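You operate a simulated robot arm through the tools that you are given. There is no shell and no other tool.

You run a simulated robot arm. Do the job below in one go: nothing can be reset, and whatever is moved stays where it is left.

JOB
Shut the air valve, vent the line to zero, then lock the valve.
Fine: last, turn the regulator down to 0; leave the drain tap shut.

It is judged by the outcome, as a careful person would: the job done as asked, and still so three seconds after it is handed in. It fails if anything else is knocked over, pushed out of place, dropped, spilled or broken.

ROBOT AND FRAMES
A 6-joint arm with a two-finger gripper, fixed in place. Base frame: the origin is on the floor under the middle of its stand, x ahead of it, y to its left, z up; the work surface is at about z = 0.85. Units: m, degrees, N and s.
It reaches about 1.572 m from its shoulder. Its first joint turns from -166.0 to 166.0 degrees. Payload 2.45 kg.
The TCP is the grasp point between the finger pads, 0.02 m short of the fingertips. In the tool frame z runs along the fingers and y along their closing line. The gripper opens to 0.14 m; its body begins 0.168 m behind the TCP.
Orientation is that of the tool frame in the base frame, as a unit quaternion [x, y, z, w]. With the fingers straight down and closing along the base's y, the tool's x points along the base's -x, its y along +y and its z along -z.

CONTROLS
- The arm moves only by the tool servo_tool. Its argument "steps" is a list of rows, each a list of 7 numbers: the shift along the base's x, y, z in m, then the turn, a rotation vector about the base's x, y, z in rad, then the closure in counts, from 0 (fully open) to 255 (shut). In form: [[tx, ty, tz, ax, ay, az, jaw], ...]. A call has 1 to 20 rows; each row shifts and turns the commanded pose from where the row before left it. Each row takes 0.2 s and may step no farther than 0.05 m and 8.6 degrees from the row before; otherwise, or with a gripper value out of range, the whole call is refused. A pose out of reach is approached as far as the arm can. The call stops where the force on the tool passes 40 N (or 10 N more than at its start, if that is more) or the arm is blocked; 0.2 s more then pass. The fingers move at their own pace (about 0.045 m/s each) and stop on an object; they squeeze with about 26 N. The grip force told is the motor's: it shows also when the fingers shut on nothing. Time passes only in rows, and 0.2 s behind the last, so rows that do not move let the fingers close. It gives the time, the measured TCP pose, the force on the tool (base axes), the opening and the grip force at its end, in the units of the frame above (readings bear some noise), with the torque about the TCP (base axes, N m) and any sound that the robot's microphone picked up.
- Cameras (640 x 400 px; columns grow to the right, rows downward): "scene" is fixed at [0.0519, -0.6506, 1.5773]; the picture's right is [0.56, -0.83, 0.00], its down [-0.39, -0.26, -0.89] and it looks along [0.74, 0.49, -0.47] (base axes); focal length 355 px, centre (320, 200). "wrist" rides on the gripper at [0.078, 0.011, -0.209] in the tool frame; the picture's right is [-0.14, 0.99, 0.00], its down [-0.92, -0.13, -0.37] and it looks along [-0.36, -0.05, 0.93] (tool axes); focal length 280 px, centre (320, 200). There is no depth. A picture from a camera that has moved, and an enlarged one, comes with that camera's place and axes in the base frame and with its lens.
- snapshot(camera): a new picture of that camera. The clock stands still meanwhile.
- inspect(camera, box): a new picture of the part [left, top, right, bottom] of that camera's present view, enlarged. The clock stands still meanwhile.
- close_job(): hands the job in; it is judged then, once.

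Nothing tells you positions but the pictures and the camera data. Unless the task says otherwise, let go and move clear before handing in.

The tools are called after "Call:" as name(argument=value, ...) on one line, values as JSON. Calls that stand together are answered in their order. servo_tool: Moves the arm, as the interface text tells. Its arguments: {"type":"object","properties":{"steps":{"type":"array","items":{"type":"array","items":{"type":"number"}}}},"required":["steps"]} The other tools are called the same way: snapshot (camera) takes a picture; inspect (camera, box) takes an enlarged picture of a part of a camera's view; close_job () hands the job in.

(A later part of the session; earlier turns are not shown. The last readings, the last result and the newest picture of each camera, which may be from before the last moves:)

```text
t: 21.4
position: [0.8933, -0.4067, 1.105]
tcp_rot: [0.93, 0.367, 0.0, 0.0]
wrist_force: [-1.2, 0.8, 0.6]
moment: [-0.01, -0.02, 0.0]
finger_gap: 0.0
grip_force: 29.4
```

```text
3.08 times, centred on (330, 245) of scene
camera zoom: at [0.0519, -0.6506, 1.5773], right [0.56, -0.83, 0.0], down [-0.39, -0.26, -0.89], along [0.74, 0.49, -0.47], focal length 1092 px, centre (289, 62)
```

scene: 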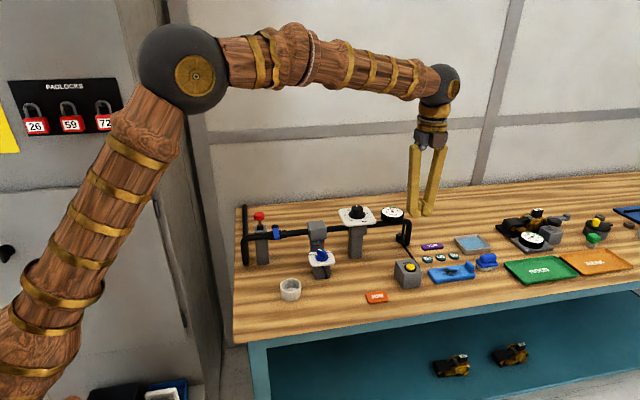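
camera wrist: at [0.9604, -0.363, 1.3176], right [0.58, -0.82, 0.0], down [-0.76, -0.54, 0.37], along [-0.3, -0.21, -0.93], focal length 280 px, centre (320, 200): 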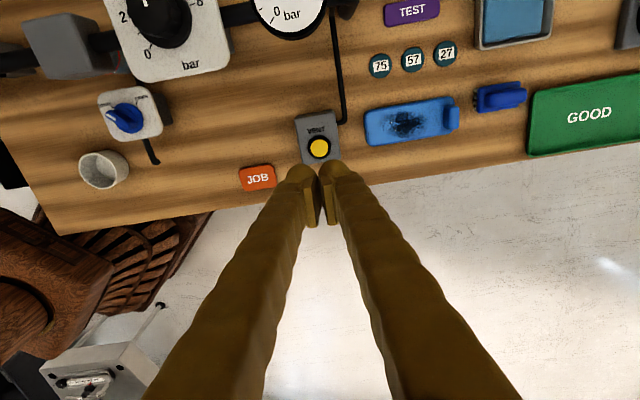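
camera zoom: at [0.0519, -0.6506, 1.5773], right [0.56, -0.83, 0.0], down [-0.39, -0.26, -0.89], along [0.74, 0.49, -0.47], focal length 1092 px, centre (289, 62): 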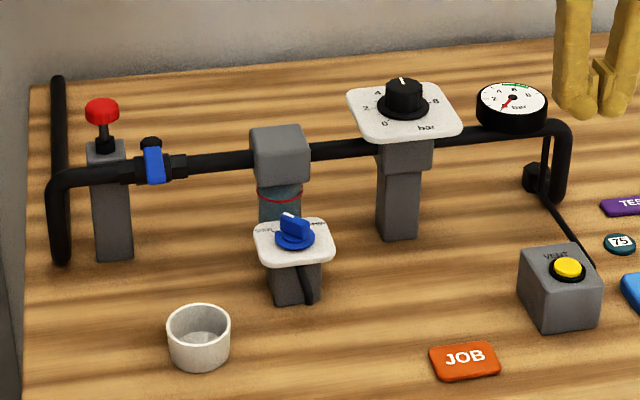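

The gauge holds at 0 with the button released. Next is the lock: the red plunger at about (0.727, 0.029, 1.025); I'll travel there above the line with the fingers closed, slightly offset so one fingertip lands on the cap and the other stays clear of the lever.

Call:
servo_tool(steps=[[-0.0156, 0.0402, 0.02, 0, 0, 0, 255], [-0.0156, 0.0402, 0.02, 0, 0, 0, 255], [-0.0156, 0.0402, 0.0, 0, 0, 0, 255], [-0.0156, 0.0402, 0, 0, 0, 0, 255], [-0.0156, 0.0402, 0, 0, 0, 0, 255], [-0.0156, 0.0402, 0, 0, 0, 0, 255], [-0.0156, 0.0402, 0, 0, 0, 0, 255], [-0.0156, 0.0402, 0, 0, 0, 0, 255], [-0.0156, 0.0402, 0, 0, 0, 0, 255], [-0.0156, 0.0402, 0, 0, 0, 0, 255], [-0.0156, 0.0402, -0.01, 0, 0, 0, 255], [0, 0, -0.03, 0, 0, 0, 255], [0, 0, 0, 0, 0, 0, 255]])

Call:
snapshot(camera="wrist")

Call:
inspect(camera="scene", box=[220, 160, 320, 260])

Call:
snapshot(camera="scene")

```text
t: 24.2
position: [0.7217, 0.0366, 1.1042]
tcp_rot: [0.93, 0.367, -0.002, 0.0]
wrist_force: [0.2, -0.3, 0.4]
moment: [-0.02, -0.02, 0.01]
finger_gap: 0.0
grip_force: 29.8
```

```text
taken
camera wrist: at [0.7876, 0.0819, 1.313], right [0.58, -0.82, 0.0], down [-0.76, -0.54, 0.37], along [-0.3, -0.21, -0.93], focal length 280 px, centre (320, 200)
```

wrist: 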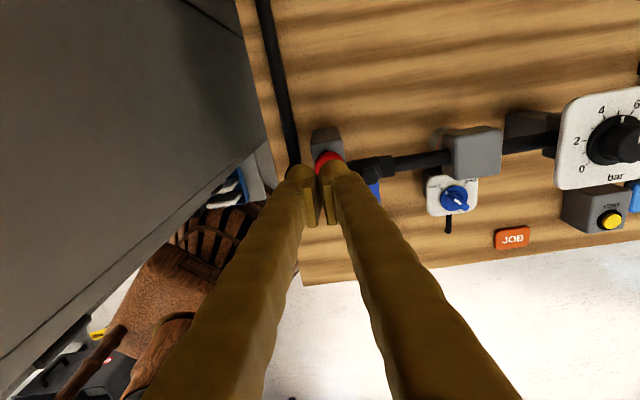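

```text
4.00 times, centred on (270, 210) of scene
camera zoom: at [0.0519, -0.6506, 1.5773], right [0.56, -0.83, 0.0], down [-0.39, -0.26, -0.89], along [0.74, 0.49, -0.47], focal length 1420 px, centre (520, 160)
```

zoom: 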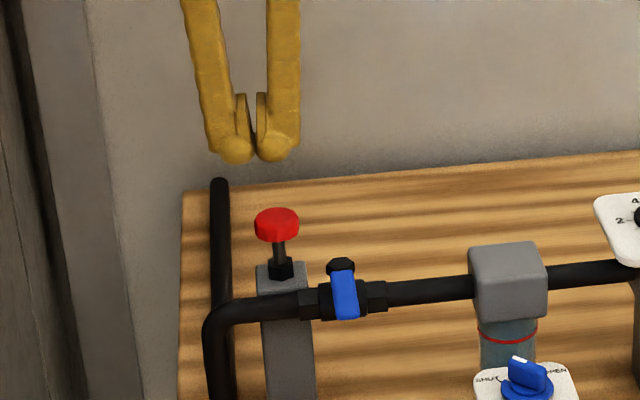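

```text
taken
```

scene: 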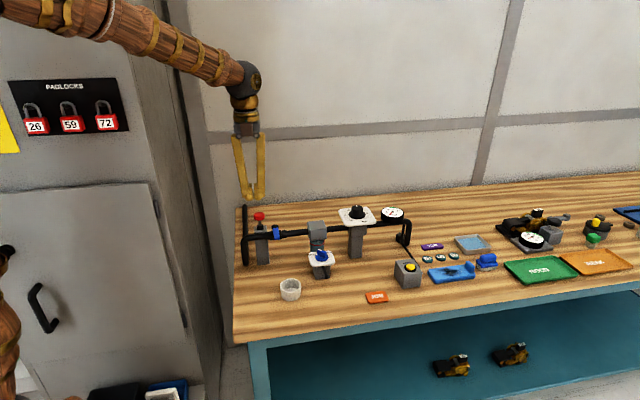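

The fingers hang above and slightly left of the cap, as planned. I'll check front-to-back alignment in the wrist view before pressing.

Call:
inspect(camera="wrist", box=[260, 110, 400, 230])

```text
3.33 times, centred on (330, 170) of wrist
camera zoom: at [0.7876, 0.0819, 1.313], right [0.58, -0.82, 0.0], down [-0.76, -0.54, 0.37], along [-0.3, -0.21, -0.93], focal length 935 px, centre (287, 300)
```

zoom: 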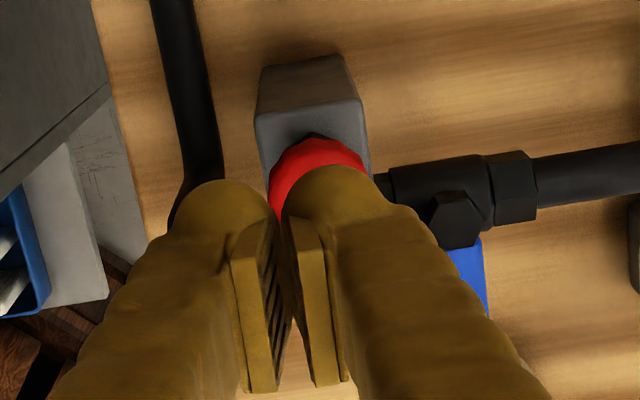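

The right fingertip is over the cap within a couple of millimetres. I'll descend and press it down in small steps.

Call:
servo_tool(steps=[[0.001, 0.001, -0.025, 0, 0, 0, 255], [0, 0, -0.02, 0, 0, 0, 255], [0, 0, -0.004, 0, 0, 0, 255], [0, 0, -0.004, 0, 0, 0, 255], [0, 0, -0.003, 0, 0, 0, 255]])

Call:
inspect(camera="scene", box=[230, 190, 310, 260])

```text
t: 25.4
position: [0.7235, 0.0377, 1.0482]
tcp_rot: [0.93, 0.367, -0.001, -0.001]
wrist_force: [-0.4, -1.0, 4.9]
moment: [-0.05, 0.04, -0.03]
finger_gap: 0.0001
grip_force: 29.1
```

```text
5.71 times, centred on (270, 225) of scene
camera zoom: at [0.0519, -0.6506, 1.5773], right [0.56, -0.83, 0.0], down [-0.39, -0.26, -0.89], along [0.74, 0.49, -0.47], focal length 2029 px, centre (606, 57)
```

zoom: 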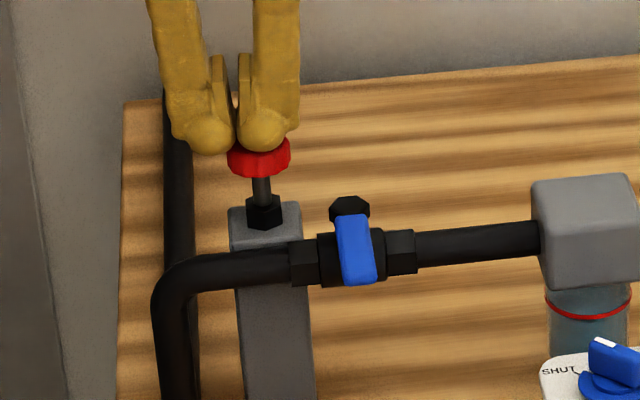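

The fingertip is on the red cap, with about 5 N. I'll push it down steadily.

Call:
servo_tool(steps=[[0, 0, -0.003, 0, 0, 0, 255], [0, 0, -0.003, 0, 0, 0, 255], [0, 0, -0.003, 0, 0, 0, 255]])

Call:
inspect(camera="scene", box=[230, 190, 310, 260])

```text
t: 26.2
position: [0.723, 0.0379, 1.0397]
tcp_rot: [0.93, 0.368, -0.001, -0.001]
wrist_force: [-0.2, 0.1, 1.6]
moment: [0.04, -0.01, 0.02]
finger_gap: 0.0001
grip_force: 29.3
```

```text
5.71 times, centred on (270, 225) of scene
camera zoom: at [0.0519, -0.6506, 1.5773], right [0.56, -0.83, 0.0], down [-0.39, -0.26, -0.89], along [0.74, 0.49, -0.47], focal length 2029 px, centre (606, 57)
```

zoom: 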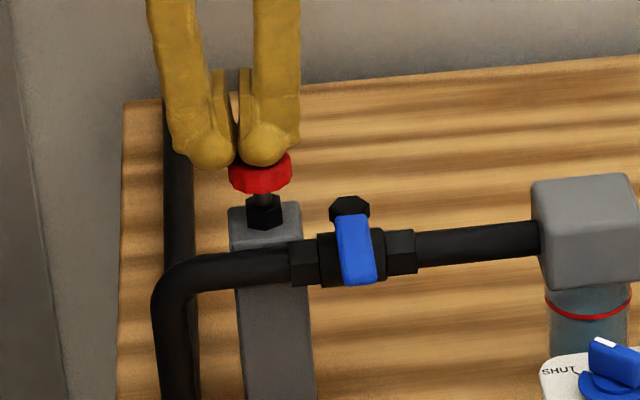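

The cap is going down smoothly with a little rod still showing. I'll keep pushing until it bottoms or clicks.

Call:
servo_tool(steps=[[0, 0, -0.003, 0, 0, 0, 255], [0, 0, -0.003, 0, 0, 0, 255], [0, 0, -0.002, 0, 0, 0, 255], [0, 0, 0, 0, 0, 0, 255]])

Call:
inspect(camera="scene", box=[230, 190, 310, 260])

```text
t: 26.8
position: [0.7235, 0.0374, 1.0385]
tcp_rot: [0.93, 0.368, 0.001, 0.0]
wrist_force: [-2.1, 0.5, 9.6]
moment: [-0.04, 0.0, 0.04]
finger_gap: 0.0
grip_force: 29.0
stopped in row 2: the force on the tool passed its limit at 47 N (the readings are from after the stop); the commanded pose is now the measured one
```

```text
5.71 times, centred on (270, 225) of scene
camera zoom: at [0.0519, -0.6506, 1.5773], right [0.56, -0.83, 0.0], down [-0.39, -0.26, -0.89], along [0.74, 0.49, -0.47], focal length 2029 px, centre (606, 57)
```

zoom: 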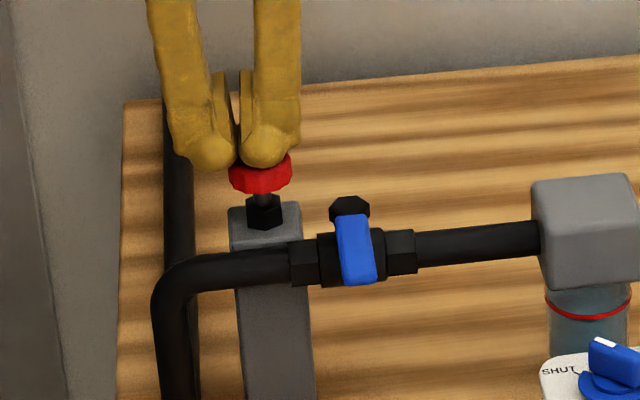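

The plunger met a hard stop after roughly 10 mm of travel. I'll lift off and see whether it stays down.

Call:
servo_tool(steps=[[0, 0, 0.01, 0, 0, 0, 255], [0, 0, 0.03, 0, 0, 0, 255], [0, 0, 0.04, 0, 0, 0, 255], [0, 0, 0, 0, 0, 0, 255]])

Call:
inspect(camera="scene", box=[230, 190, 310, 260])

Call:
inspect(camera="wrist", box=[260, 80, 420, 230])

```text
t: 27.8
position: [0.7235, 0.0374, 1.1181]
tcp_rot: [0.93, 0.368, 0.001, 0.001]
wrist_force: [-0.8, -0.3, 0.0]
moment: [0.0, 0.01, -0.01]
finger_gap: 0.0001
grip_force: 29.5
```

```text
5.71 times, centred on (270, 225) of scene
camera zoom: at [0.0519, -0.6506, 1.5773], right [0.56, -0.83, 0.0], down [-0.39, -0.26, -0.89], along [0.74, 0.49, -0.47], focal length 2029 px, centre (606, 57)
```

zoom: 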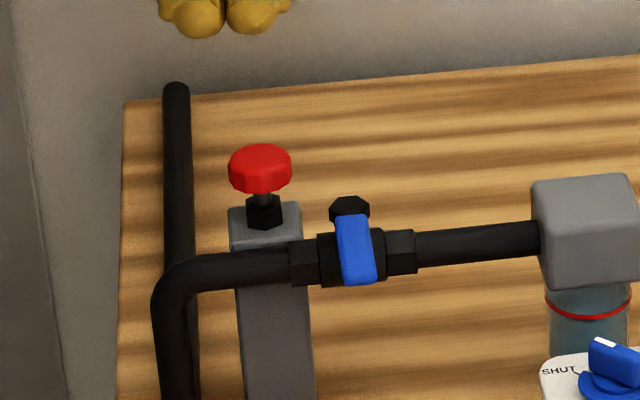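

```text
2.67 times, centred on (340, 155) of wrist
camera zoom: at [0.7882, 0.0826, 1.3273], right [0.58, -0.82, 0.0], down [-0.76, -0.54, 0.37], along [-0.3, -0.21, -0.93], focal length 748 px, centre (267, 320)
```

zoom: 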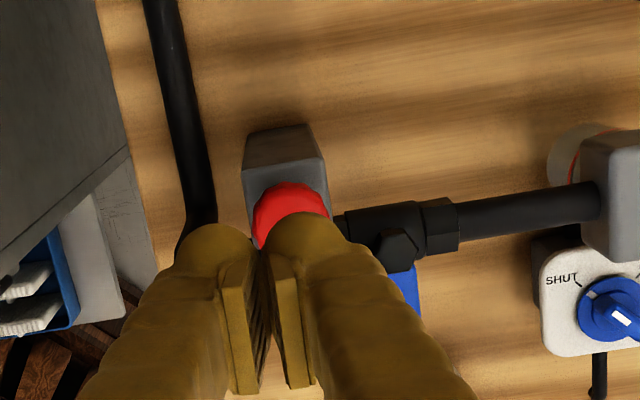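

The plunger stays about 11 mm lower than before. I'll look closely at it and the lever from the fixed camera.

Call:
inspect(camera="scene", box=[245, 203, 295, 243])

Call:
inspect(camera="scene", box=[375, 200, 415, 225])

```text
10.00 times, centred on (270, 223) of scene
camera zoom: at [0.0519, -0.6506, 1.5773], right [0.56, -0.83, 0.0], down [-0.39, -0.26, -0.89], along [0.74, 0.49, -0.47], focal length 3550 px, centre (820, -30)
```

zoom: 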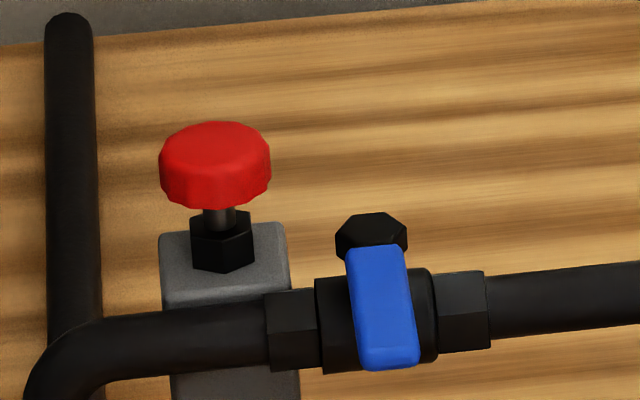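

```text
16.00 times, centred on (395, 212) of scene
camera zoom: at [0.0519, -0.6506, 1.5773], right [0.56, -0.83, 0.0], down [-0.39, -0.26, -0.89], along [0.74, 0.49, -0.47], focal length 5680 px, centre (-880, 0)
```

zoom: 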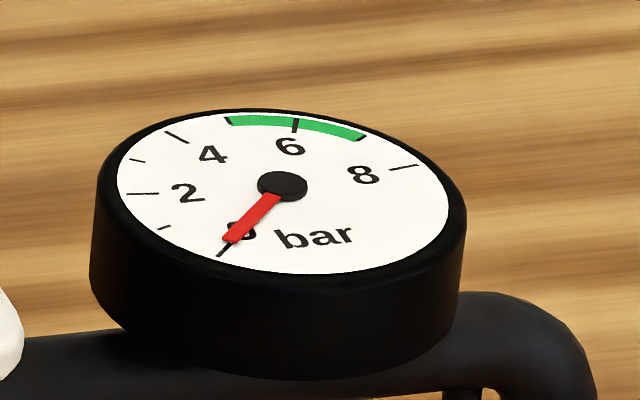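

To be sure the lock really holds, I'll give the lever a gentle check nudge: cage it loosely again and try a few degrees in the opening direction at low force.

Call:
servo_tool(steps=[[-0.006, -0.031, 0.002, 0, 0, 0, 164], [-0.006, -0.031, 0, 0, 0, 0, 164], [-0.006, -0.0306, 0, 0, 0, 0, 164], [0, 0, 0, 0, 0, 0, 164], [0, 0, 0, 0, 0, 0, 164], [0, 0, -0.035, 0, 0, 0, 164], [0, 0, -0.035, 0, 0, 0, 164], [0, 0, -0.025, 0, 0, 0, 164], [0, 0, -0.015, 0, 0, 0, 164], [0, 0, 0, 0, 0, 0, 164]])

Call:
inspect(camera="wrist", box=[240, 60, 400, 260])

Call:
inspect(camera="scene", box=[230, 190, 310, 260])

```text
t: 29.9
position: [0.7055, -0.0541, 1.0101]
tcp_rot: [0.93, 0.367, -0.001, 0.001]
wrist_force: [0.5, -0.5, -0.2]
moment: [-0.01, 0.0, -0.01]
finger_gap: 0.0499
grip_force: 0.0
```

```text
2.00 times, centred on (320, 160) of wrist
camera zoom: at [0.7696, -0.0102, 1.2193], right [0.58, -0.82, 0.0], down [-0.76, -0.54, 0.37], along [-0.3, -0.21, -0.93], focal length 561 px, centre (320, 280)
```

zoom: 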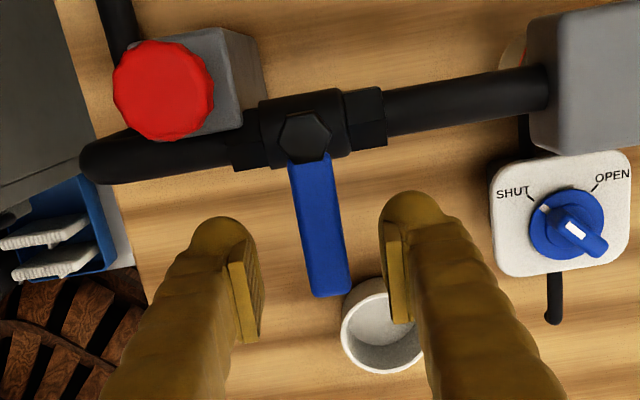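

```text
5.71 times, centred on (270, 225) of scene
camera zoom: at [0.0519, -0.6506, 1.5773], right [0.56, -0.83, 0.0], down [-0.39, -0.26, -0.89], along [0.74, 0.49, -0.47], focal length 2029 px, centre (606, 57)
```

zoom: 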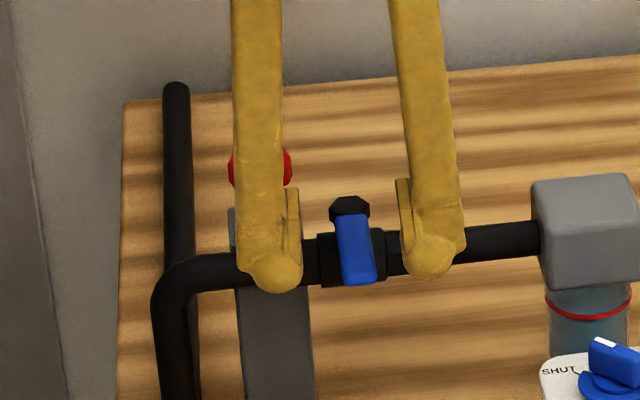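

The lever sits centred between the open fingers. I'll narrow the jaw and press lightly toward the open direction, a few millimetres only.

Call:
servo_tool(steps=[[0, 0, 0, 0, 0, 0, 207], [0, 0, 0, 0, 0, 0, 207], [0.0011, -0.0011, 0, 0, 0, 0, 207], [0.0011, -0.0011, 0, 0, 0, 0, 207], [0.0011, -0.0011, 0, 0, 0, 0, 207], [0.0011, -0.0011, 0, 0, 0, 0, 207], [0, 0, 0, 0, 0, 0, 207]])

Call:
inspect(camera="wrist", box=[240, 60, 400, 260])

```text
t: 31.6
position: [0.7106, -0.0595, 1.008]
tcp_rot: [0.93, 0.367, 0.0, 0.001]
wrist_force: [-0.3, -0.4, 0.1]
moment: [-0.01, 0.05, 0.02]
finger_gap: 0.0261
grip_force: 0.1
```

```text
2.00 times, centred on (320, 160) of wrist
camera zoom: at [0.7738, -0.0146, 1.2192], right [0.58, -0.82, 0.0], down [-0.76, -0.54, 0.37], along [-0.3, -0.21, -0.93], focal length 561 px, centre (320, 280)
```

zoom: 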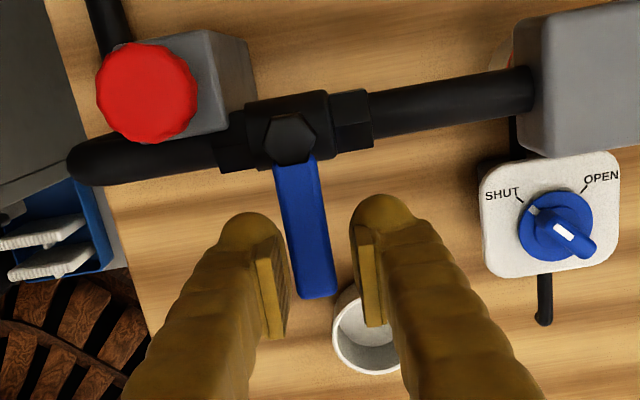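

Still about a couple of millimetres shy of touching. I'll ease on 3 mm more and read the force.

Call:
servo_tool(steps=[[0.0011, -0.0011, 0, 0, 0, 0, 207], [0.0011, -0.0011, 0, 0, 0, 0, 207], [0, 0, 0, 0, 0, 0, 207]])

Call:
inspect(camera="wrist", box=[240, 60, 400, 260])

```text
t: 32.4
position: [0.7118, -0.0623, 1.0094]
tcp_rot: [0.93, 0.368, 0.0, 0.0]
wrist_force: [-6.8, 3.0, 0.2]
moment: [0.09, 0.12, 0.16]
finger_gap: 0.0307
grip_force: 3.0
```

```text
2.00 times, centred on (320, 160) of wrist
camera zoom: at [0.7761, -0.0167, 1.2191], right [0.58, -0.82, 0.0], down [-0.76, -0.54, 0.37], along [-0.3, -0.21, -0.93], focal length 561 px, centre (320, 280)
```

zoom: 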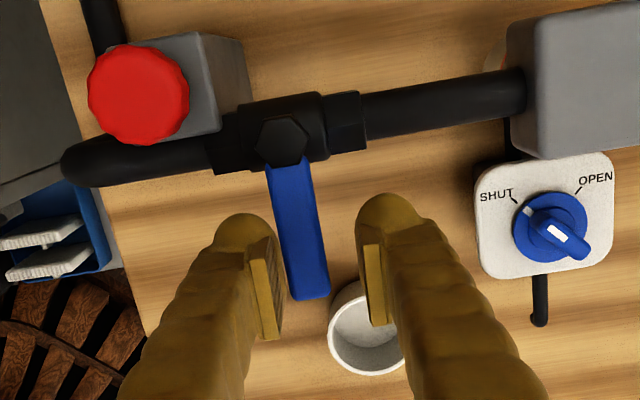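

The lever pushes back with 7 N and does not budge, where it moved freely before: it is locked. I'll back off, open, lift clear and go over the regulator knob at about (0.931, -0.204).

Call:
servo_tool(steps=[[-0.0022, 0.0022, 0, 0, 0, 0, 207], [-0.0022, 0.0022, 0, 0, 0, 0, 190], [0, 0, 0, 0, 0, 0, 164], [0, 0, 0, 0, 0, 0, 164], [0, 0, 0.03, 0, 0, 0, 164], [0, 0, 0.045, 0, 0, 0, 164], [0, 0, 0.045, 0, 0, 0, 140], [0, 0, 0.03, 0, 0, 0, 110], [0.0372, -0.0242, 0, 0, 0, 0, 110], [0.0372, -0.0242, 0, 0, 0, 0, 110], [0.0372, -0.0242, 0, 0, 0, 0, 110], [0.0372, -0.0242, 0, 0, 0, 0, 110], [0.0372, -0.0242, 0, 0, 0, 0, 110], [0.0372, -0.0242, 0, 0, 0, 0, 110], [0, 0, 0, 0, 0, 0, 110]])

Call:
snapshot(camera="wrist")

Call:
inspect(camera="wrist", box=[240, 80, 400, 220])

Call:
inspect(camera="scene", box=[330, 150, 420, 245])

```text
t: 35.5
position: [0.9309, -0.2028, 1.1609]
tcp_rot: [0.93, 0.367, 0.0, 0.0]
wrist_force: [0.9, -0.3, -0.2]
moment: [0.02, 0.01, 0.0]
finger_gap: 0.0796
grip_force: 0.0
```

```text
taken
camera wrist: at [0.9948, -0.1581, 1.3701], right [0.58, -0.82, 0.0], down [-0.76, -0.54, 0.37], along [-0.3, -0.21, -0.93], focal length 280 px, centre (320, 200)
```

wrist: 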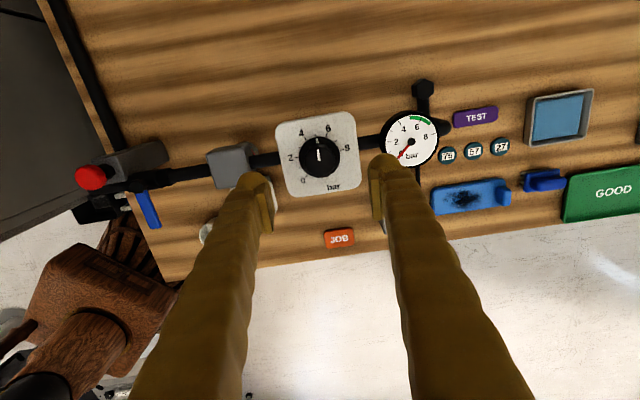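

```text
2.86 times, centred on (320, 150) of wrist
camera zoom: at [0.9948, -0.1581, 1.3701], right [0.58, -0.82, 0.0], down [-0.76, -0.54, 0.37], along [-0.3, -0.21, -0.93], focal length 801 px, centre (320, 343)
```

zoom: 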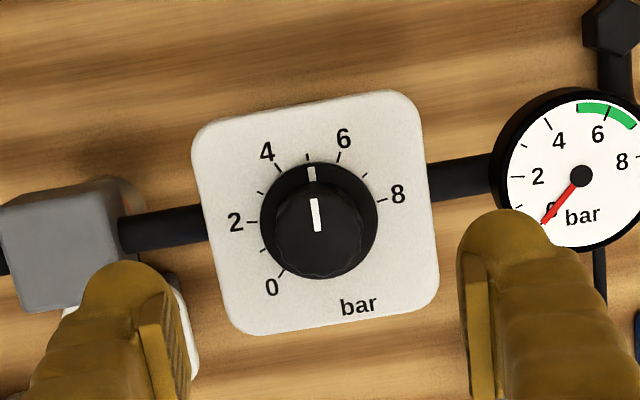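

```text
4.21 times, centred on (375, 198) of scene
camera zoom: at [0.0519, -0.6506, 1.5773], right [0.56, -0.83, 0.0], down [-0.39, -0.26, -0.89], along [0.74, 0.49, -0.47], focal length 1495 px, centre (88, 210)
```

zoom: 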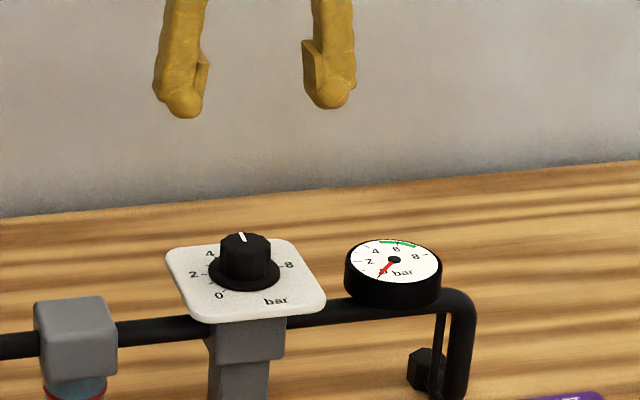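

The regulator reads 5 and the dial spacing is about 27° per bar, so it needs about 135° counter-clockwise. The knob axis is near (0.926, -0.2065) with its top at z≈1.04; I'll centre on it and lower the open fingers around it.

Call:
servo_tool(steps=[[-0.0049, -0.0037, -0.035, 0, 0, 0, 110], [0, 0, -0.035, 0, 0, 0, 110], [0, 0, -0.025, 0, 0, 0, 110], [0, 0, -0.015, 0, 0, 0, 110], [0, 0, -0.01, 0, 0, 0, 110], [0, 0, 0, 0, 0, 0, 110]])

Call:
inspect(camera="wrist", box=[220, 80, 420, 260])

Call:
inspect(camera="scene", box=[330, 170, 420, 245])

```text
t: 37.0
position: [0.9251, -0.2063, 1.0392]
tcp_rot: [0.93, 0.367, 0.0, -0.001]
wrist_force: [-0.4, 0.8, -0.1]
moment: [0.0, 0.02, 0.02]
finger_gap: 0.08
grip_force: 0.1
```

```text
2.22 times, centred on (320, 170) of wrist
camera zoom: at [0.9904, -0.1615, 1.2493], right [0.58, -0.82, 0.0], down [-0.76, -0.54, 0.37], along [-0.3, -0.21, -0.93], focal length 623 px, centre (320, 267)
```

zoom: 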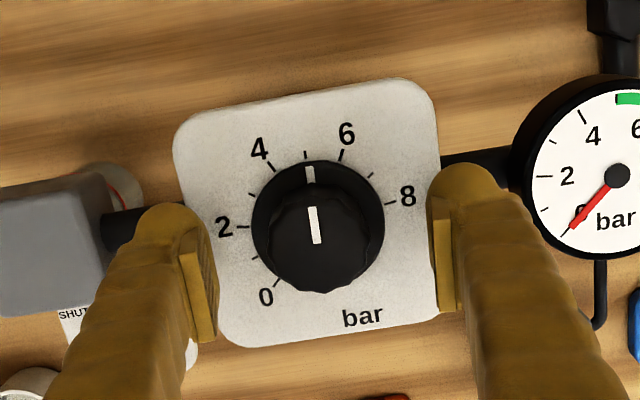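

```text
5.33 times, centred on (375, 208) of scene
camera zoom: at [0.0519, -0.6506, 1.5773], right [0.56, -0.83, 0.0], down [-0.39, -0.26, -0.89], along [0.74, 0.49, -0.47], focal length 1893 px, centre (27, 160)
```

zoom: 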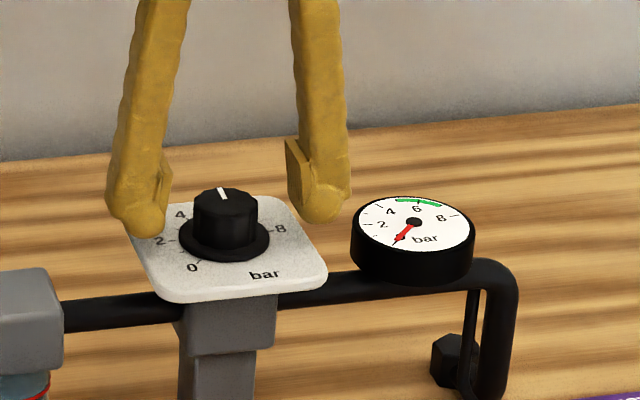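

The fingers straddle the knob; by both views it sits about 4 mm further back than my grip centre. I'll correct that, lower 3 mm and narrow the jaw to just clear of it.

Call:
servo_tool(steps=[[0.0032, 0.003, -0.003, 0, 0, 0, 110], [0, 0, 0, 0, 0, 0, 170], [0, 0, 0, 0, 0, 0, 170], [0, 0, 0, 0, 0, 0, 170], [0, 0, 0, 0, 0, 0, 170]])

Call:
inspect(camera="wrist", box=[240, 100, 400, 260])

Call:
inspect(camera="scene", box=[340, 180, 410, 235])

```text
t: 38.1
position: [0.9299, -0.203, 1.0373]
tcp_rot: [0.93, 0.367, 0.0, 0.0]
wrist_force: [-1.0, 0.1, -0.5]
moment: [0.0, -0.02, -0.02]
finger_gap: 0.0466
grip_force: 0.0
```

```text
2.50 times, centred on (320, 180) of wrist
camera zoom: at [0.9935, -0.1584, 1.2464], right [0.58, -0.82, 0.0], down [-0.76, -0.54, 0.37], along [-0.3, -0.21, -0.93], focal length 701 px, centre (320, 250)
```

zoom: 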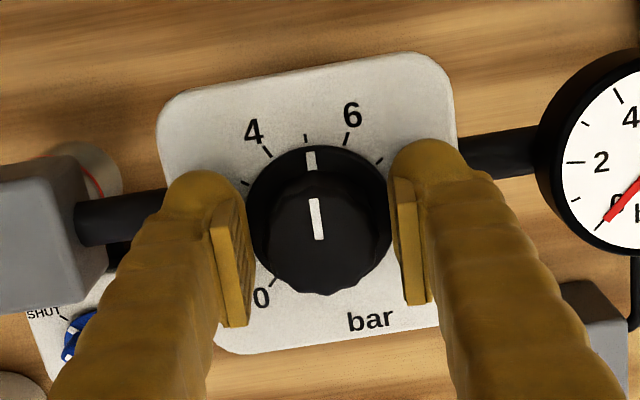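

```text
7.27 times, centred on (375, 208) of scene
camera zoom: at [0.0519, -0.6506, 1.5773], right [0.56, -0.83, 0.0], down [-0.39, -0.26, -0.89], along [0.74, 0.49, -0.47], focal length 2582 px, centre (-80, 146)
```

zoom: 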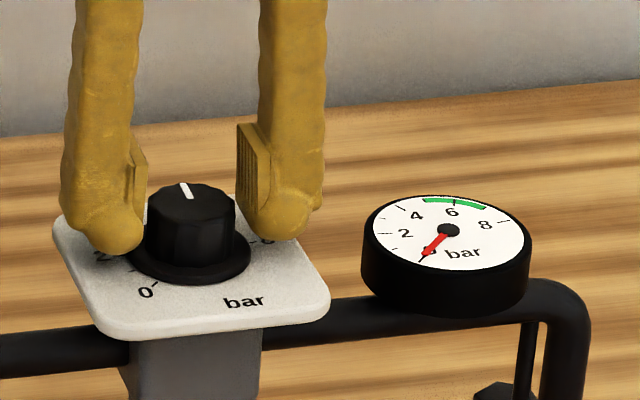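

The knob is well centred between the pads. I'll close onto it now.

Call:
servo_tool(steps=[[0, 0, 0, 0, 0, 0, 200], [0, 0, 0, 0, 0, 0, 255], [0, 0, 0, 0, 0, 0, 255], [0, 0, 0, 0, 0, 0, 255]])

Call:
inspect(camera="wrist", box=[240, 100, 400, 260])

```text
t: 39.1
position: [0.9286, -0.2036, 1.036]
tcp_rot: [0.93, 0.367, -0.001, 0.0]
wrist_force: [-6.6, 6.2, 0.5]
moment: [0.1, 0.1, -0.03]
finger_gap: 0.0366
grip_force: 44.6
```

```text
2.50 times, centred on (320, 180) of wrist
camera zoom: at [0.9933, -0.1582, 1.2464], right [0.58, -0.82, 0.0], down [-0.76, -0.54, 0.37], along [-0.3, -0.21, -0.93], focal length 701 px, centre (320, 250)
```

zoom: 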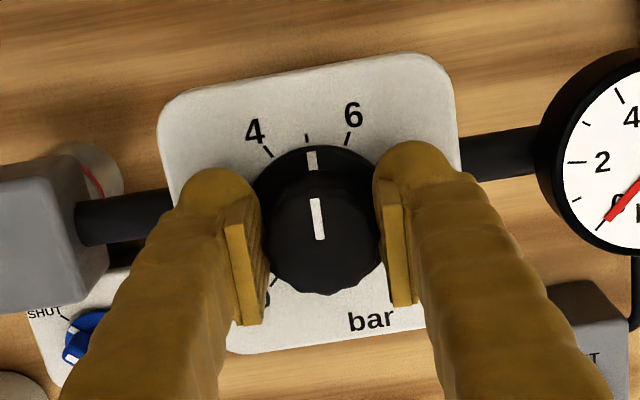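

Grip is firm on the 37 mm knob with a small side load; I'll ease the centre by 1 mm and turn the first 32° counter-clockwise to see that it follows.

Call:
servo_tool(steps=[[-0.0008, 0.0008, 0, 0, 0, 0, 255], [0, 0, 0, 0, 0, 0.14, 255], [0, 0, 0, 0, 0, 0.14, 255], [0, 0, 0, 0, 0, 0.14, 255], [0, 0, 0, 0, 0, 0.14, 255], [0, 0, 0, 0, 0, 0, 255]])

Call:
inspect(camera="wrist", box=[240, 100, 400, 260])

Call:
inspect(camera="scene", box=[340, 180, 410, 235])

```text
t: 40.5
position: [0.9275, -0.2022, 1.0365]
tcp_rot: [0.792, 0.61, -0.001, 0.0]
wrist_force: [-29.4, 4.0, 4.8]
moment: [0.05, 0.36, -0.08]
finger_gap: 0.0368
grip_force: 44.6
```

```text
2.50 times, centred on (320, 180) of wrist
camera zoom: at [0.958, -0.13, 1.2464], right [0.92, -0.39, 0.0], down [-0.36, -0.86, 0.37], along [-0.14, -0.34, -0.93], focal length 701 px, centre (320, 250)
```

zoom: 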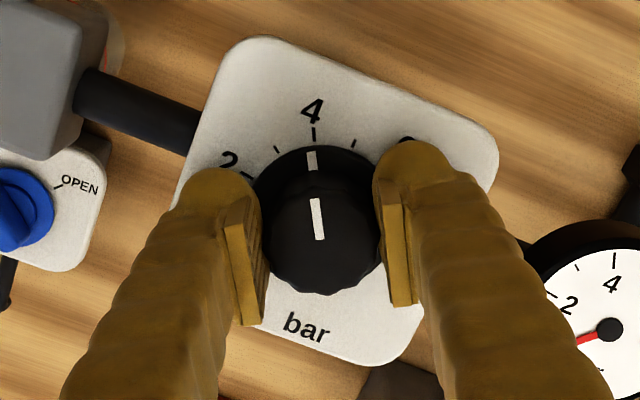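

```text
7.27 times, centred on (375, 208) of scene
camera zoom: at [0.0519, -0.6506, 1.5773], right [0.56, -0.83, 0.0], down [-0.39, -0.26, -0.89], along [0.74, 0.49, -0.47], focal length 2582 px, centre (-80, 146)
```

zoom: 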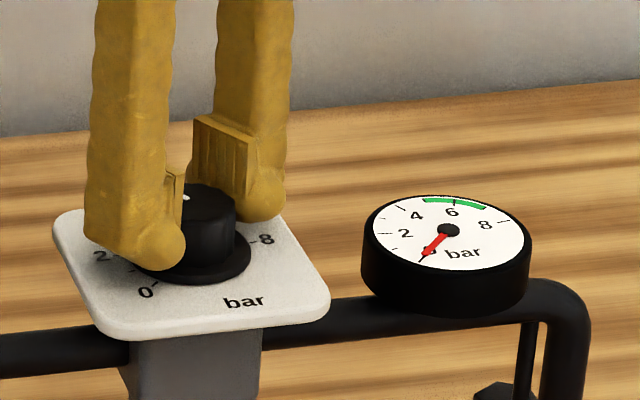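

The knob follows (pointer now just past 4), but a 29 N side load has built up from about a 1 mm centring error. I'll ease the centre by 1 mm and relax the squeeze a bit before continuing.

Call:
servo_tool(steps=[[-0.0008, 0.0001, 0, 0, 0, 0, 210], [0, 0, 0, 0, 0, 0, 210]])

```text
t: 41.1
position: [0.9264, -0.2017, 1.0359]
tcp_rot: [0.792, 0.61, 0.0, 0.0]
wrist_force: [-21.7, 2.7, 5.4]
moment: [0.03, 0.27, -0.06]
finger_gap: 0.0366
grip_force: 45.1
```

Call:
servo_tool(steps=[[-0.001, 0.0001, 0, 0, 0, 0, 210], [-0.001, 0.0001, 0, 0, 0, 0, 205], [0, 0, 0, 0, 0, 0, 205]])

```text
t: 42.0
position: [0.9267, -0.2017, 1.036]
tcp_rot: [0.792, 0.61, 0.002, 0.001]
wrist_force: [25.6, -1.4, 2.5]
moment: [0.04, -0.34, 0.09]
finger_gap: 0.0371
grip_force: 45.1
```

The load swung to the other side, so the centre lies between; I'll come back 1 mm.

Call:
servo_tool(steps=[[0.001, 0, 0, 0, 0, 0, 205], [0, 0, 0, 0, 0, 0, 205]])

```text
t: 42.5
position: [0.9269, -0.2015, 1.0379]
tcp_rot: [0.792, 0.61, 0.0, 0.001]
wrist_force: [24.3, -4.0, 7.5]
moment: [-0.06, -0.29, 0.08]
finger_gap: 0.0368
grip_force: 44.9
```

Call:
servo_tool(steps=[[0.0006, 0, 0, 0, 0, 0, 205], [0, 0, 0, 0, 0, 0, 205]])

Call:
inspect(camera="wrist", box=[240, 100, 400, 260])

```text
t: 43.1
position: [0.9281, -0.2014, 1.0365]
tcp_rot: [0.792, 0.61, 0.0, -0.001]
wrist_force: [19.6, -6.6, 9.5]
moment: [-0.16, -0.24, 0.07]
finger_gap: 0.0365
grip_force: 45.1
```

```text
2.50 times, centred on (320, 180) of wrist
camera zoom: at [0.9576, -0.1298, 1.2463], right [0.92, -0.39, 0.0], down [-0.36, -0.86, 0.37], along [-0.14, -0.34, -0.93], focal length 701 px, centre (320, 250)
```

zoom: 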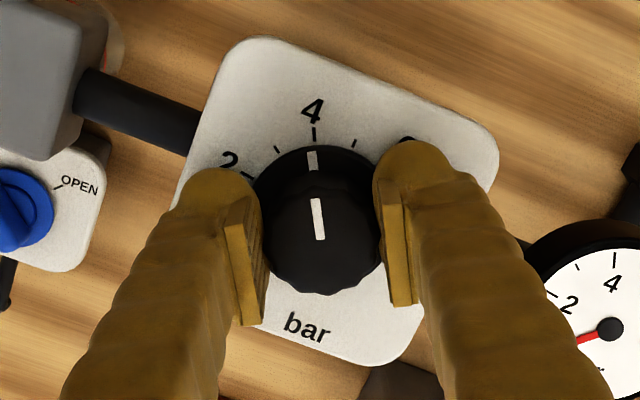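

The pointer now stands at 4. I'll let go briefly, see where the free centre is, and regrip without side load.

Call:
servo_tool(steps=[[0, 0, 0, 0, 0, 0, 170], [0, 0, 0, 0, 0, 0, 170], [0, 0, 0, 0, 0, 0, 170]])

Call:
inspect(camera="wrist", box=[270, 130, 370, 230])

Call:
inspect(camera="scene", box=[345, 195, 385, 230])

```text
t: 44.0
position: [0.9262, -0.2012, 1.0368]
tcp_rot: [0.793, 0.61, -0.001, 0.001]
wrist_force: [-0.3, 0.0, -0.6]
moment: [-0.04, 0.0, -0.02]
finger_gap: 0.0464
grip_force: 0.1
```

```text
4.00 times, centred on (320, 180) of wrist
camera zoom: at [0.9575, -0.1296, 1.246], right [0.92, -0.39, 0.0], down [-0.36, -0.86, 0.37], along [-0.14, -0.34, -0.93], focal length 1122 px, centre (320, 280)
```

zoom: 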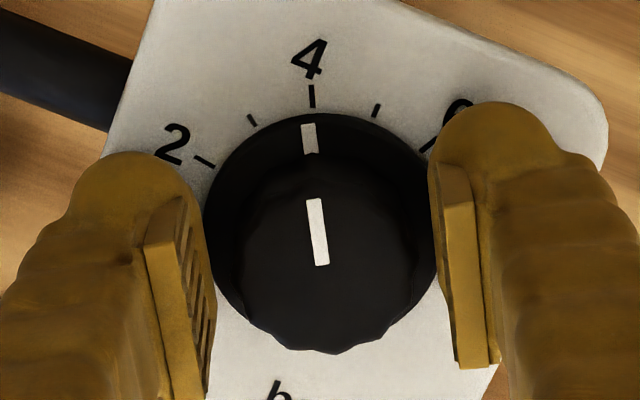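

```text
11.43 times, centred on (365, 212) of scene
camera zoom: at [0.0519, -0.6506, 1.5773], right [0.56, -0.83, 0.0], down [-0.39, -0.26, -0.89], along [0.74, 0.49, -0.47], focal length 4057 px, centre (-194, 57)
```

zoom: 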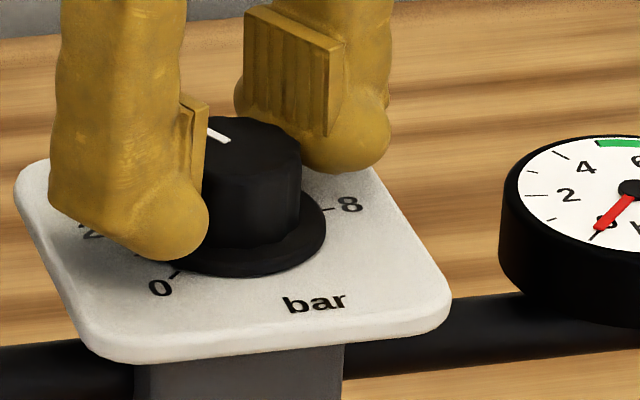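

By the image the knob lies about 3 mm to the front of my grip centre along the pads, and side-to-side is good. I'll shift to that centre and regrip.

Call:
servo_tool(steps=[[-0.0006, -0.0026, 0, 0, 0, 0, 170], [0, 0, 0, 0, 0, 0, 205], [0, 0, 0, 0, 0, 0, 205], [0, 0, 0, 0, 0, 0, 205]])

```text
t: 45.0
position: [0.9267, -0.2043, 1.0359]
tcp_rot: [0.792, 0.611, 0.0, 0.0]
wrist_force: [-1.0, -0.6, 0.1]
moment: [0.0, 0.02, -0.01]
finger_gap: 0.0367
grip_force: 45.2
```

No side load now. I'll turn another 32° and watch the force.

Call:
servo_tool(steps=[[0, 0, 0, 0, 0, 0.14, 205], [0, 0, 0, 0, 0, 0.14, 205], [0, 0, 0, 0, 0, 0.14, 205], [0, 0, 0, 0, 0, 0.14, 205], [0, 0, 0, 0, 0, 0, 205]])

Call:
inspect(camera="wrist", box=[260, 110, 380, 230])

```text
t: 46.1
position: [0.927, -0.2048, 1.0364]
tcp_rot: [0.592, 0.806, 0.0, -0.001]
wrist_force: [-12.4, -4.6, 1.8]
moment: [-0.09, 0.14, 0.03]
finger_gap: 0.0367
grip_force: 44.7
```

```text
3.33 times, centred on (320, 170) of wrist
camera zoom: at [0.9135, -0.1275, 1.246], right [0.99, 0.16, 0.0], down [0.15, -0.92, 0.37], along [0.06, -0.36, -0.93], focal length 935 px, centre (320, 300)
```

zoom: 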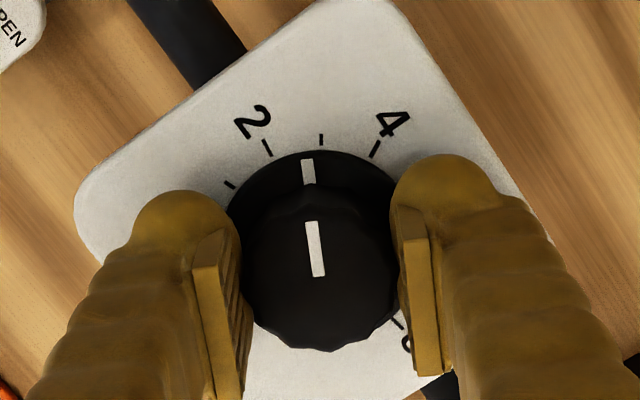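

The pointer is at about 2.7 and following. A small recentre, then another 32°.

Call:
servo_tool(steps=[[-0.0005, -0.0002, 0, 0, 0, 0.14, 205], [0, 0, 0, 0, 0, 0.14, 205], [0, 0, 0, 0, 0, 0.14, 205], [0, 0, 0, 0, 0, 0.14, 205], [0, 0, 0, 0, 0, 0, 205]])

Call:
inspect(camera="wrist", box=[260, 110, 380, 230])

```text
t: 47.4
position: [0.926, -0.205, 1.0364]
tcp_rot: [0.347, 0.938, 0.001, 0.0]
wrist_force: [-9.8, -0.6, 0.8]
moment: [0.01, 0.12, -0.03]
finger_gap: 0.0366
grip_force: 45.1
```

```text
3.33 times, centred on (320, 170) of wrist
camera zoom: at [0.8737, -0.1465, 1.246], right [0.75, 0.66, 0.0], down [0.62, -0.7, 0.37], along [0.24, -0.28, -0.93], focal length 935 px, centre (320, 300)
```

zoom: 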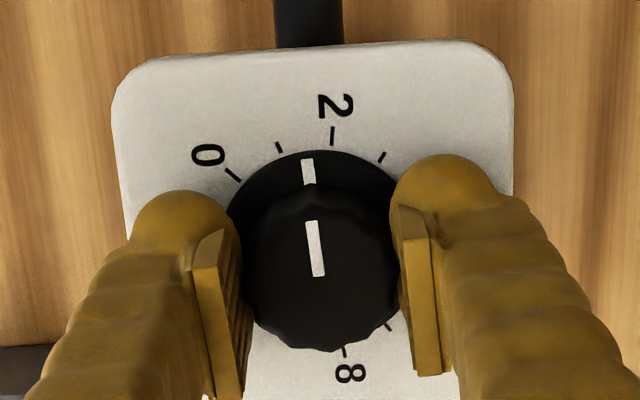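

The pointer is about 1.5. Another 32° will bring it close to 0, then I'll trim.

Call:
servo_tool(steps=[[-0.0004, -0.0002, 0, 0, 0, 0.14, 205], [0, 0, 0, 0, 0, 0.14, 205], [0, 0, 0, 0, 0, 0.14, 205], [0, 0, 0, 0, 0, 0.14, 205], [0, 0, 0, 0, 0, 0, 205]])

Call:
inspect(camera="wrist", box=[260, 110, 380, 230])

```text
t: 48.5
position: [0.9245, -0.2057, 1.0369]
tcp_rot: [0.074, 0.997, 0.001, 0.0]
wrist_force: [5.1, -3.0, -2.6]
moment: [-0.02, -0.06, 0.03]
finger_gap: 0.0368
grip_force: 45.1
```

```text
3.33 times, centred on (320, 170) of wrist
camera zoom: at [0.8501, -0.1835, 1.246], right [0.28, 0.96, 0.0], down [0.89, -0.26, 0.37], along [0.35, -0.1, -0.93], focal length 935 px, centre (320, 300)
```

zoom: 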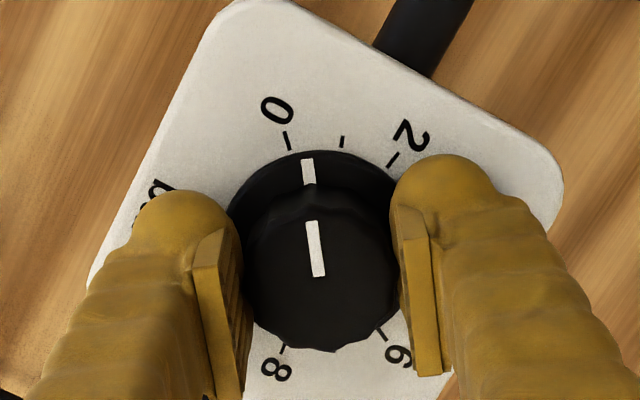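

The pointer is about 9° short of the 0 tick. I'll turn that last bit.

Call:
servo_tool(steps=[[0, 0, 0, 0, 0, 0.075, 205], [0, 0, 0, 0, 0, 0.075, 205], [0, 0, 0, 0, 0, 0, 205]])

Call:
inspect(camera="wrist", box=[270, 120, 370, 220])

```text
t: 49.4
position: [0.9238, -0.2057, 1.0362]
tcp_rot: [-0.001, 1.0, 0.0, 0.0]
wrist_force: [4.9, -7.5, 0.2]
moment: [-0.1, -0.02, 0.0]
finger_gap: 0.0366
grip_force: 44.8
```

```text
4.00 times, centred on (320, 170) of wrist
camera zoom: at [0.8477, -0.1951, 1.2461], right [0.14, 0.99, 0.0], down [0.92, -0.13, 0.37], along [0.36, -0.05, -0.93], focal length 1122 px, centre (320, 320)
```

zoom: 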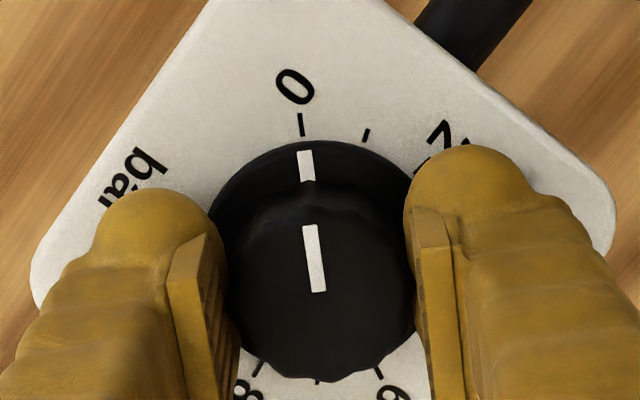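

The pointer lines up with the 0 tick. I'll release, lift clear and re-check everything.

Call:
servo_tool(steps=[[0, 0, 0, 0, 0, 0, 150], [0, 0, 0, 0, 0, 0, 150], [0, 0, 0, 0, 0, 0, 140], [0, 0, 0.03, 0, 0, 0, 140], [0, 0, 0.045, 0, 0, 0, 140], [0, 0, 0.045, 0, 0, 0, 140], [-0.02, 0, 0.03, 0, 0, 0, 140], [0, 0, 0, 0, 0, 0, 140]])

Call:
inspect(camera="wrist", box=[270, 110, 370, 210])

Call:
inspect(camera="scene", box=[230, 180, 430, 310])

Call:
inspect(camera="scene", box=[330, 195, 410, 245])

Call:
snapshot(camera="wrist")

```text
t: 51.1
position: [0.9056, -0.2037, 1.1862]
tcp_rot: [0.001, 1.0, 0.0, -0.002]
wrist_force: [-1.1, 0.2, 0.5]
moment: [0.04, 0.0, -0.01]
finger_gap: 0.0633
grip_force: 0.1
```

```text
4.00 times, centred on (320, 160) of wrist
camera zoom: at [0.8281, -0.1938, 1.3955], right [0.14, 0.99, 0.0], down [0.92, -0.13, 0.37], along [0.36, -0.05, -0.93], focal length 1122 px, centre (320, 360)
```

zoom: 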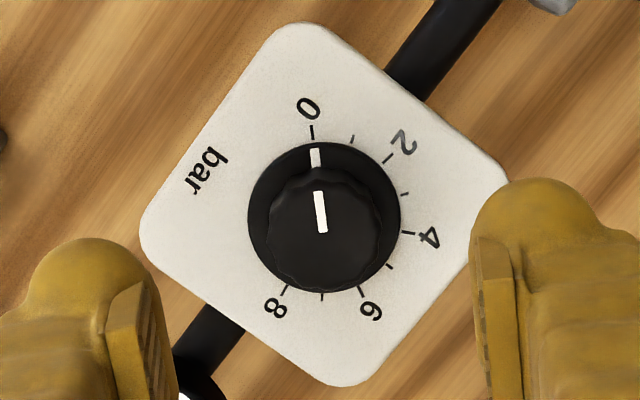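

```text
3.08 times, centred on (330, 245) of scene
camera zoom: at [0.0519, -0.6506, 1.5773], right [0.56, -0.83, 0.0], down [-0.39, -0.26, -0.89], along [0.74, 0.49, -0.47], focal length 1092 px, centre (289, 62)
```

zoom: 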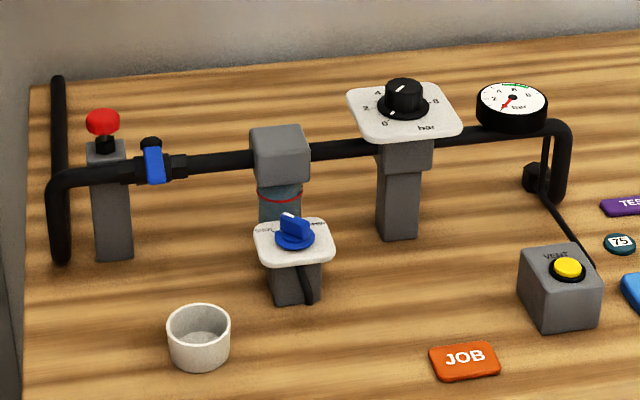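

```text
8.00 times, centred on (370, 220) of scene
camera zoom: at [0.0519, -0.6506, 1.5773], right [0.56, -0.83, 0.0], down [-0.39, -0.26, -0.89], along [0.74, 0.49, -0.47], focal length 2840 px, centre (-80, 40)
```

zoom: 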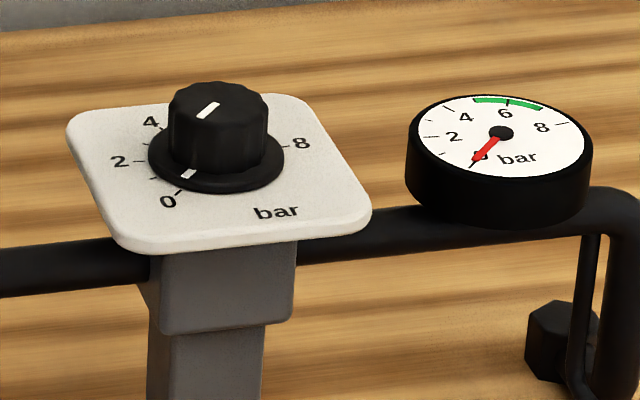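

```text
taken
camera wrist: at [0.8281, -0.1938, 1.3955], right [0.14, 0.99, 0.0], down [0.92, -0.13, 0.37], along [0.36, -0.05, -0.93], focal length 280 px, centre (320, 200)
```

wrist: 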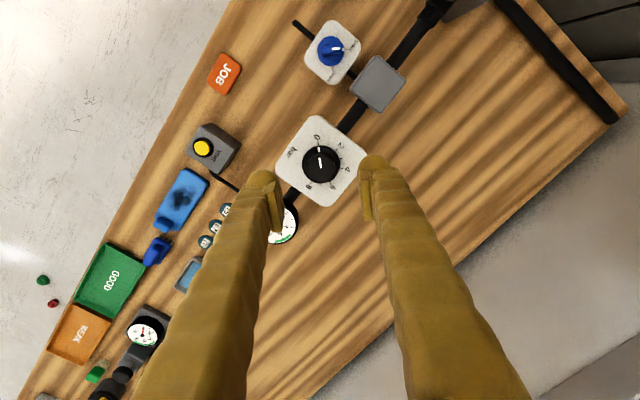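

The regulator pointer is on 0, the gauge reads 0, the lever is across the pipe, and the plunger is down. I'll raise the arm well clear and take a last close look before handing in.

Call:
servo_tool(steps=[[-0.03, 0.01, 0.035, 0, 0, 0, 100], [-0.03, 0.01, 0.035, 0, 0, 0, 50], [-0.03, 0.01, 0.035, 0, 0, 0, 0], [-0.03, 0.01, 0.03, 0, 0, 0, 0], [0, 0, 0, 0, 0, 0, 0], [0, 0, 0, 0, 0, 0, 0]])

Call:
inspect(camera="scene", box=[240, 200, 345, 285])

Call:
inspect(camera="scene", box=[375, 200, 415, 225])

Call:
snapshot(camera="scene")

```text
t: 52.5
position: [0.7861, -0.1629, 1.321]
tcp_rot: [0.0, 1.0, 0.0, 0.0]
wrist_force: [-0.2, 0.9, 0.3]
moment: [0.02, -0.01, -0.02]
finger_gap: 0.14
grip_force: 0.0
```

```text
4.71 times, centred on (292, 242) of scene
camera zoom: at [0.0519, -0.6506, 1.5773], right [0.56, -0.83, 0.0], down [-0.39, -0.26, -0.89], along [0.74, 0.49, -0.47], focal length 1671 px, centre (449, 0)
```

zoom: 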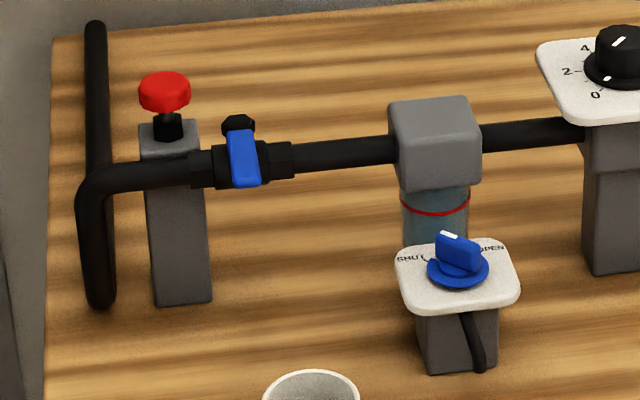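

```text
16.00 times, centred on (395, 212) of scene
camera zoom: at [0.0519, -0.6506, 1.5773], right [0.56, -0.83, 0.0], down [-0.39, -0.26, -0.89], along [0.74, 0.49, -0.47], focal length 5680 px, centre (-880, 0)
```

zoom: 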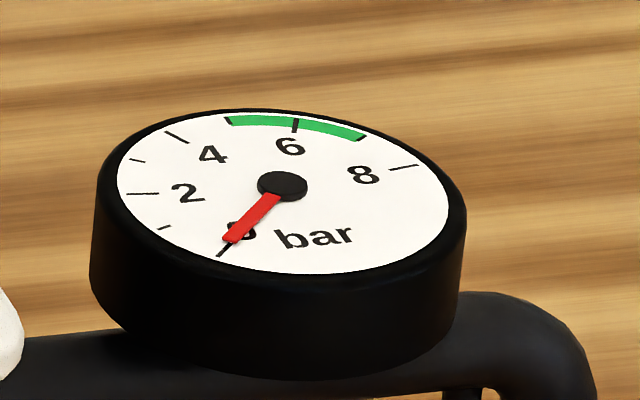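

```text
taken
```

scene: 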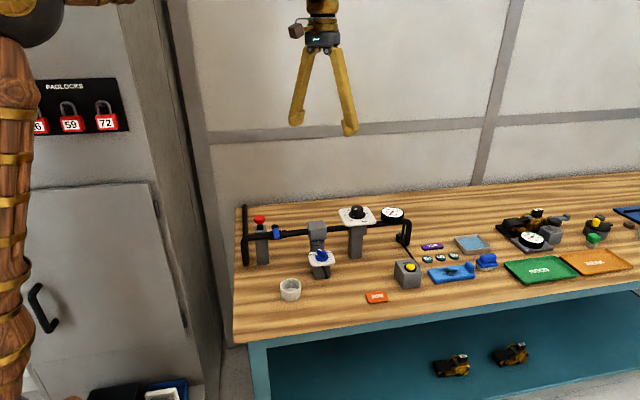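

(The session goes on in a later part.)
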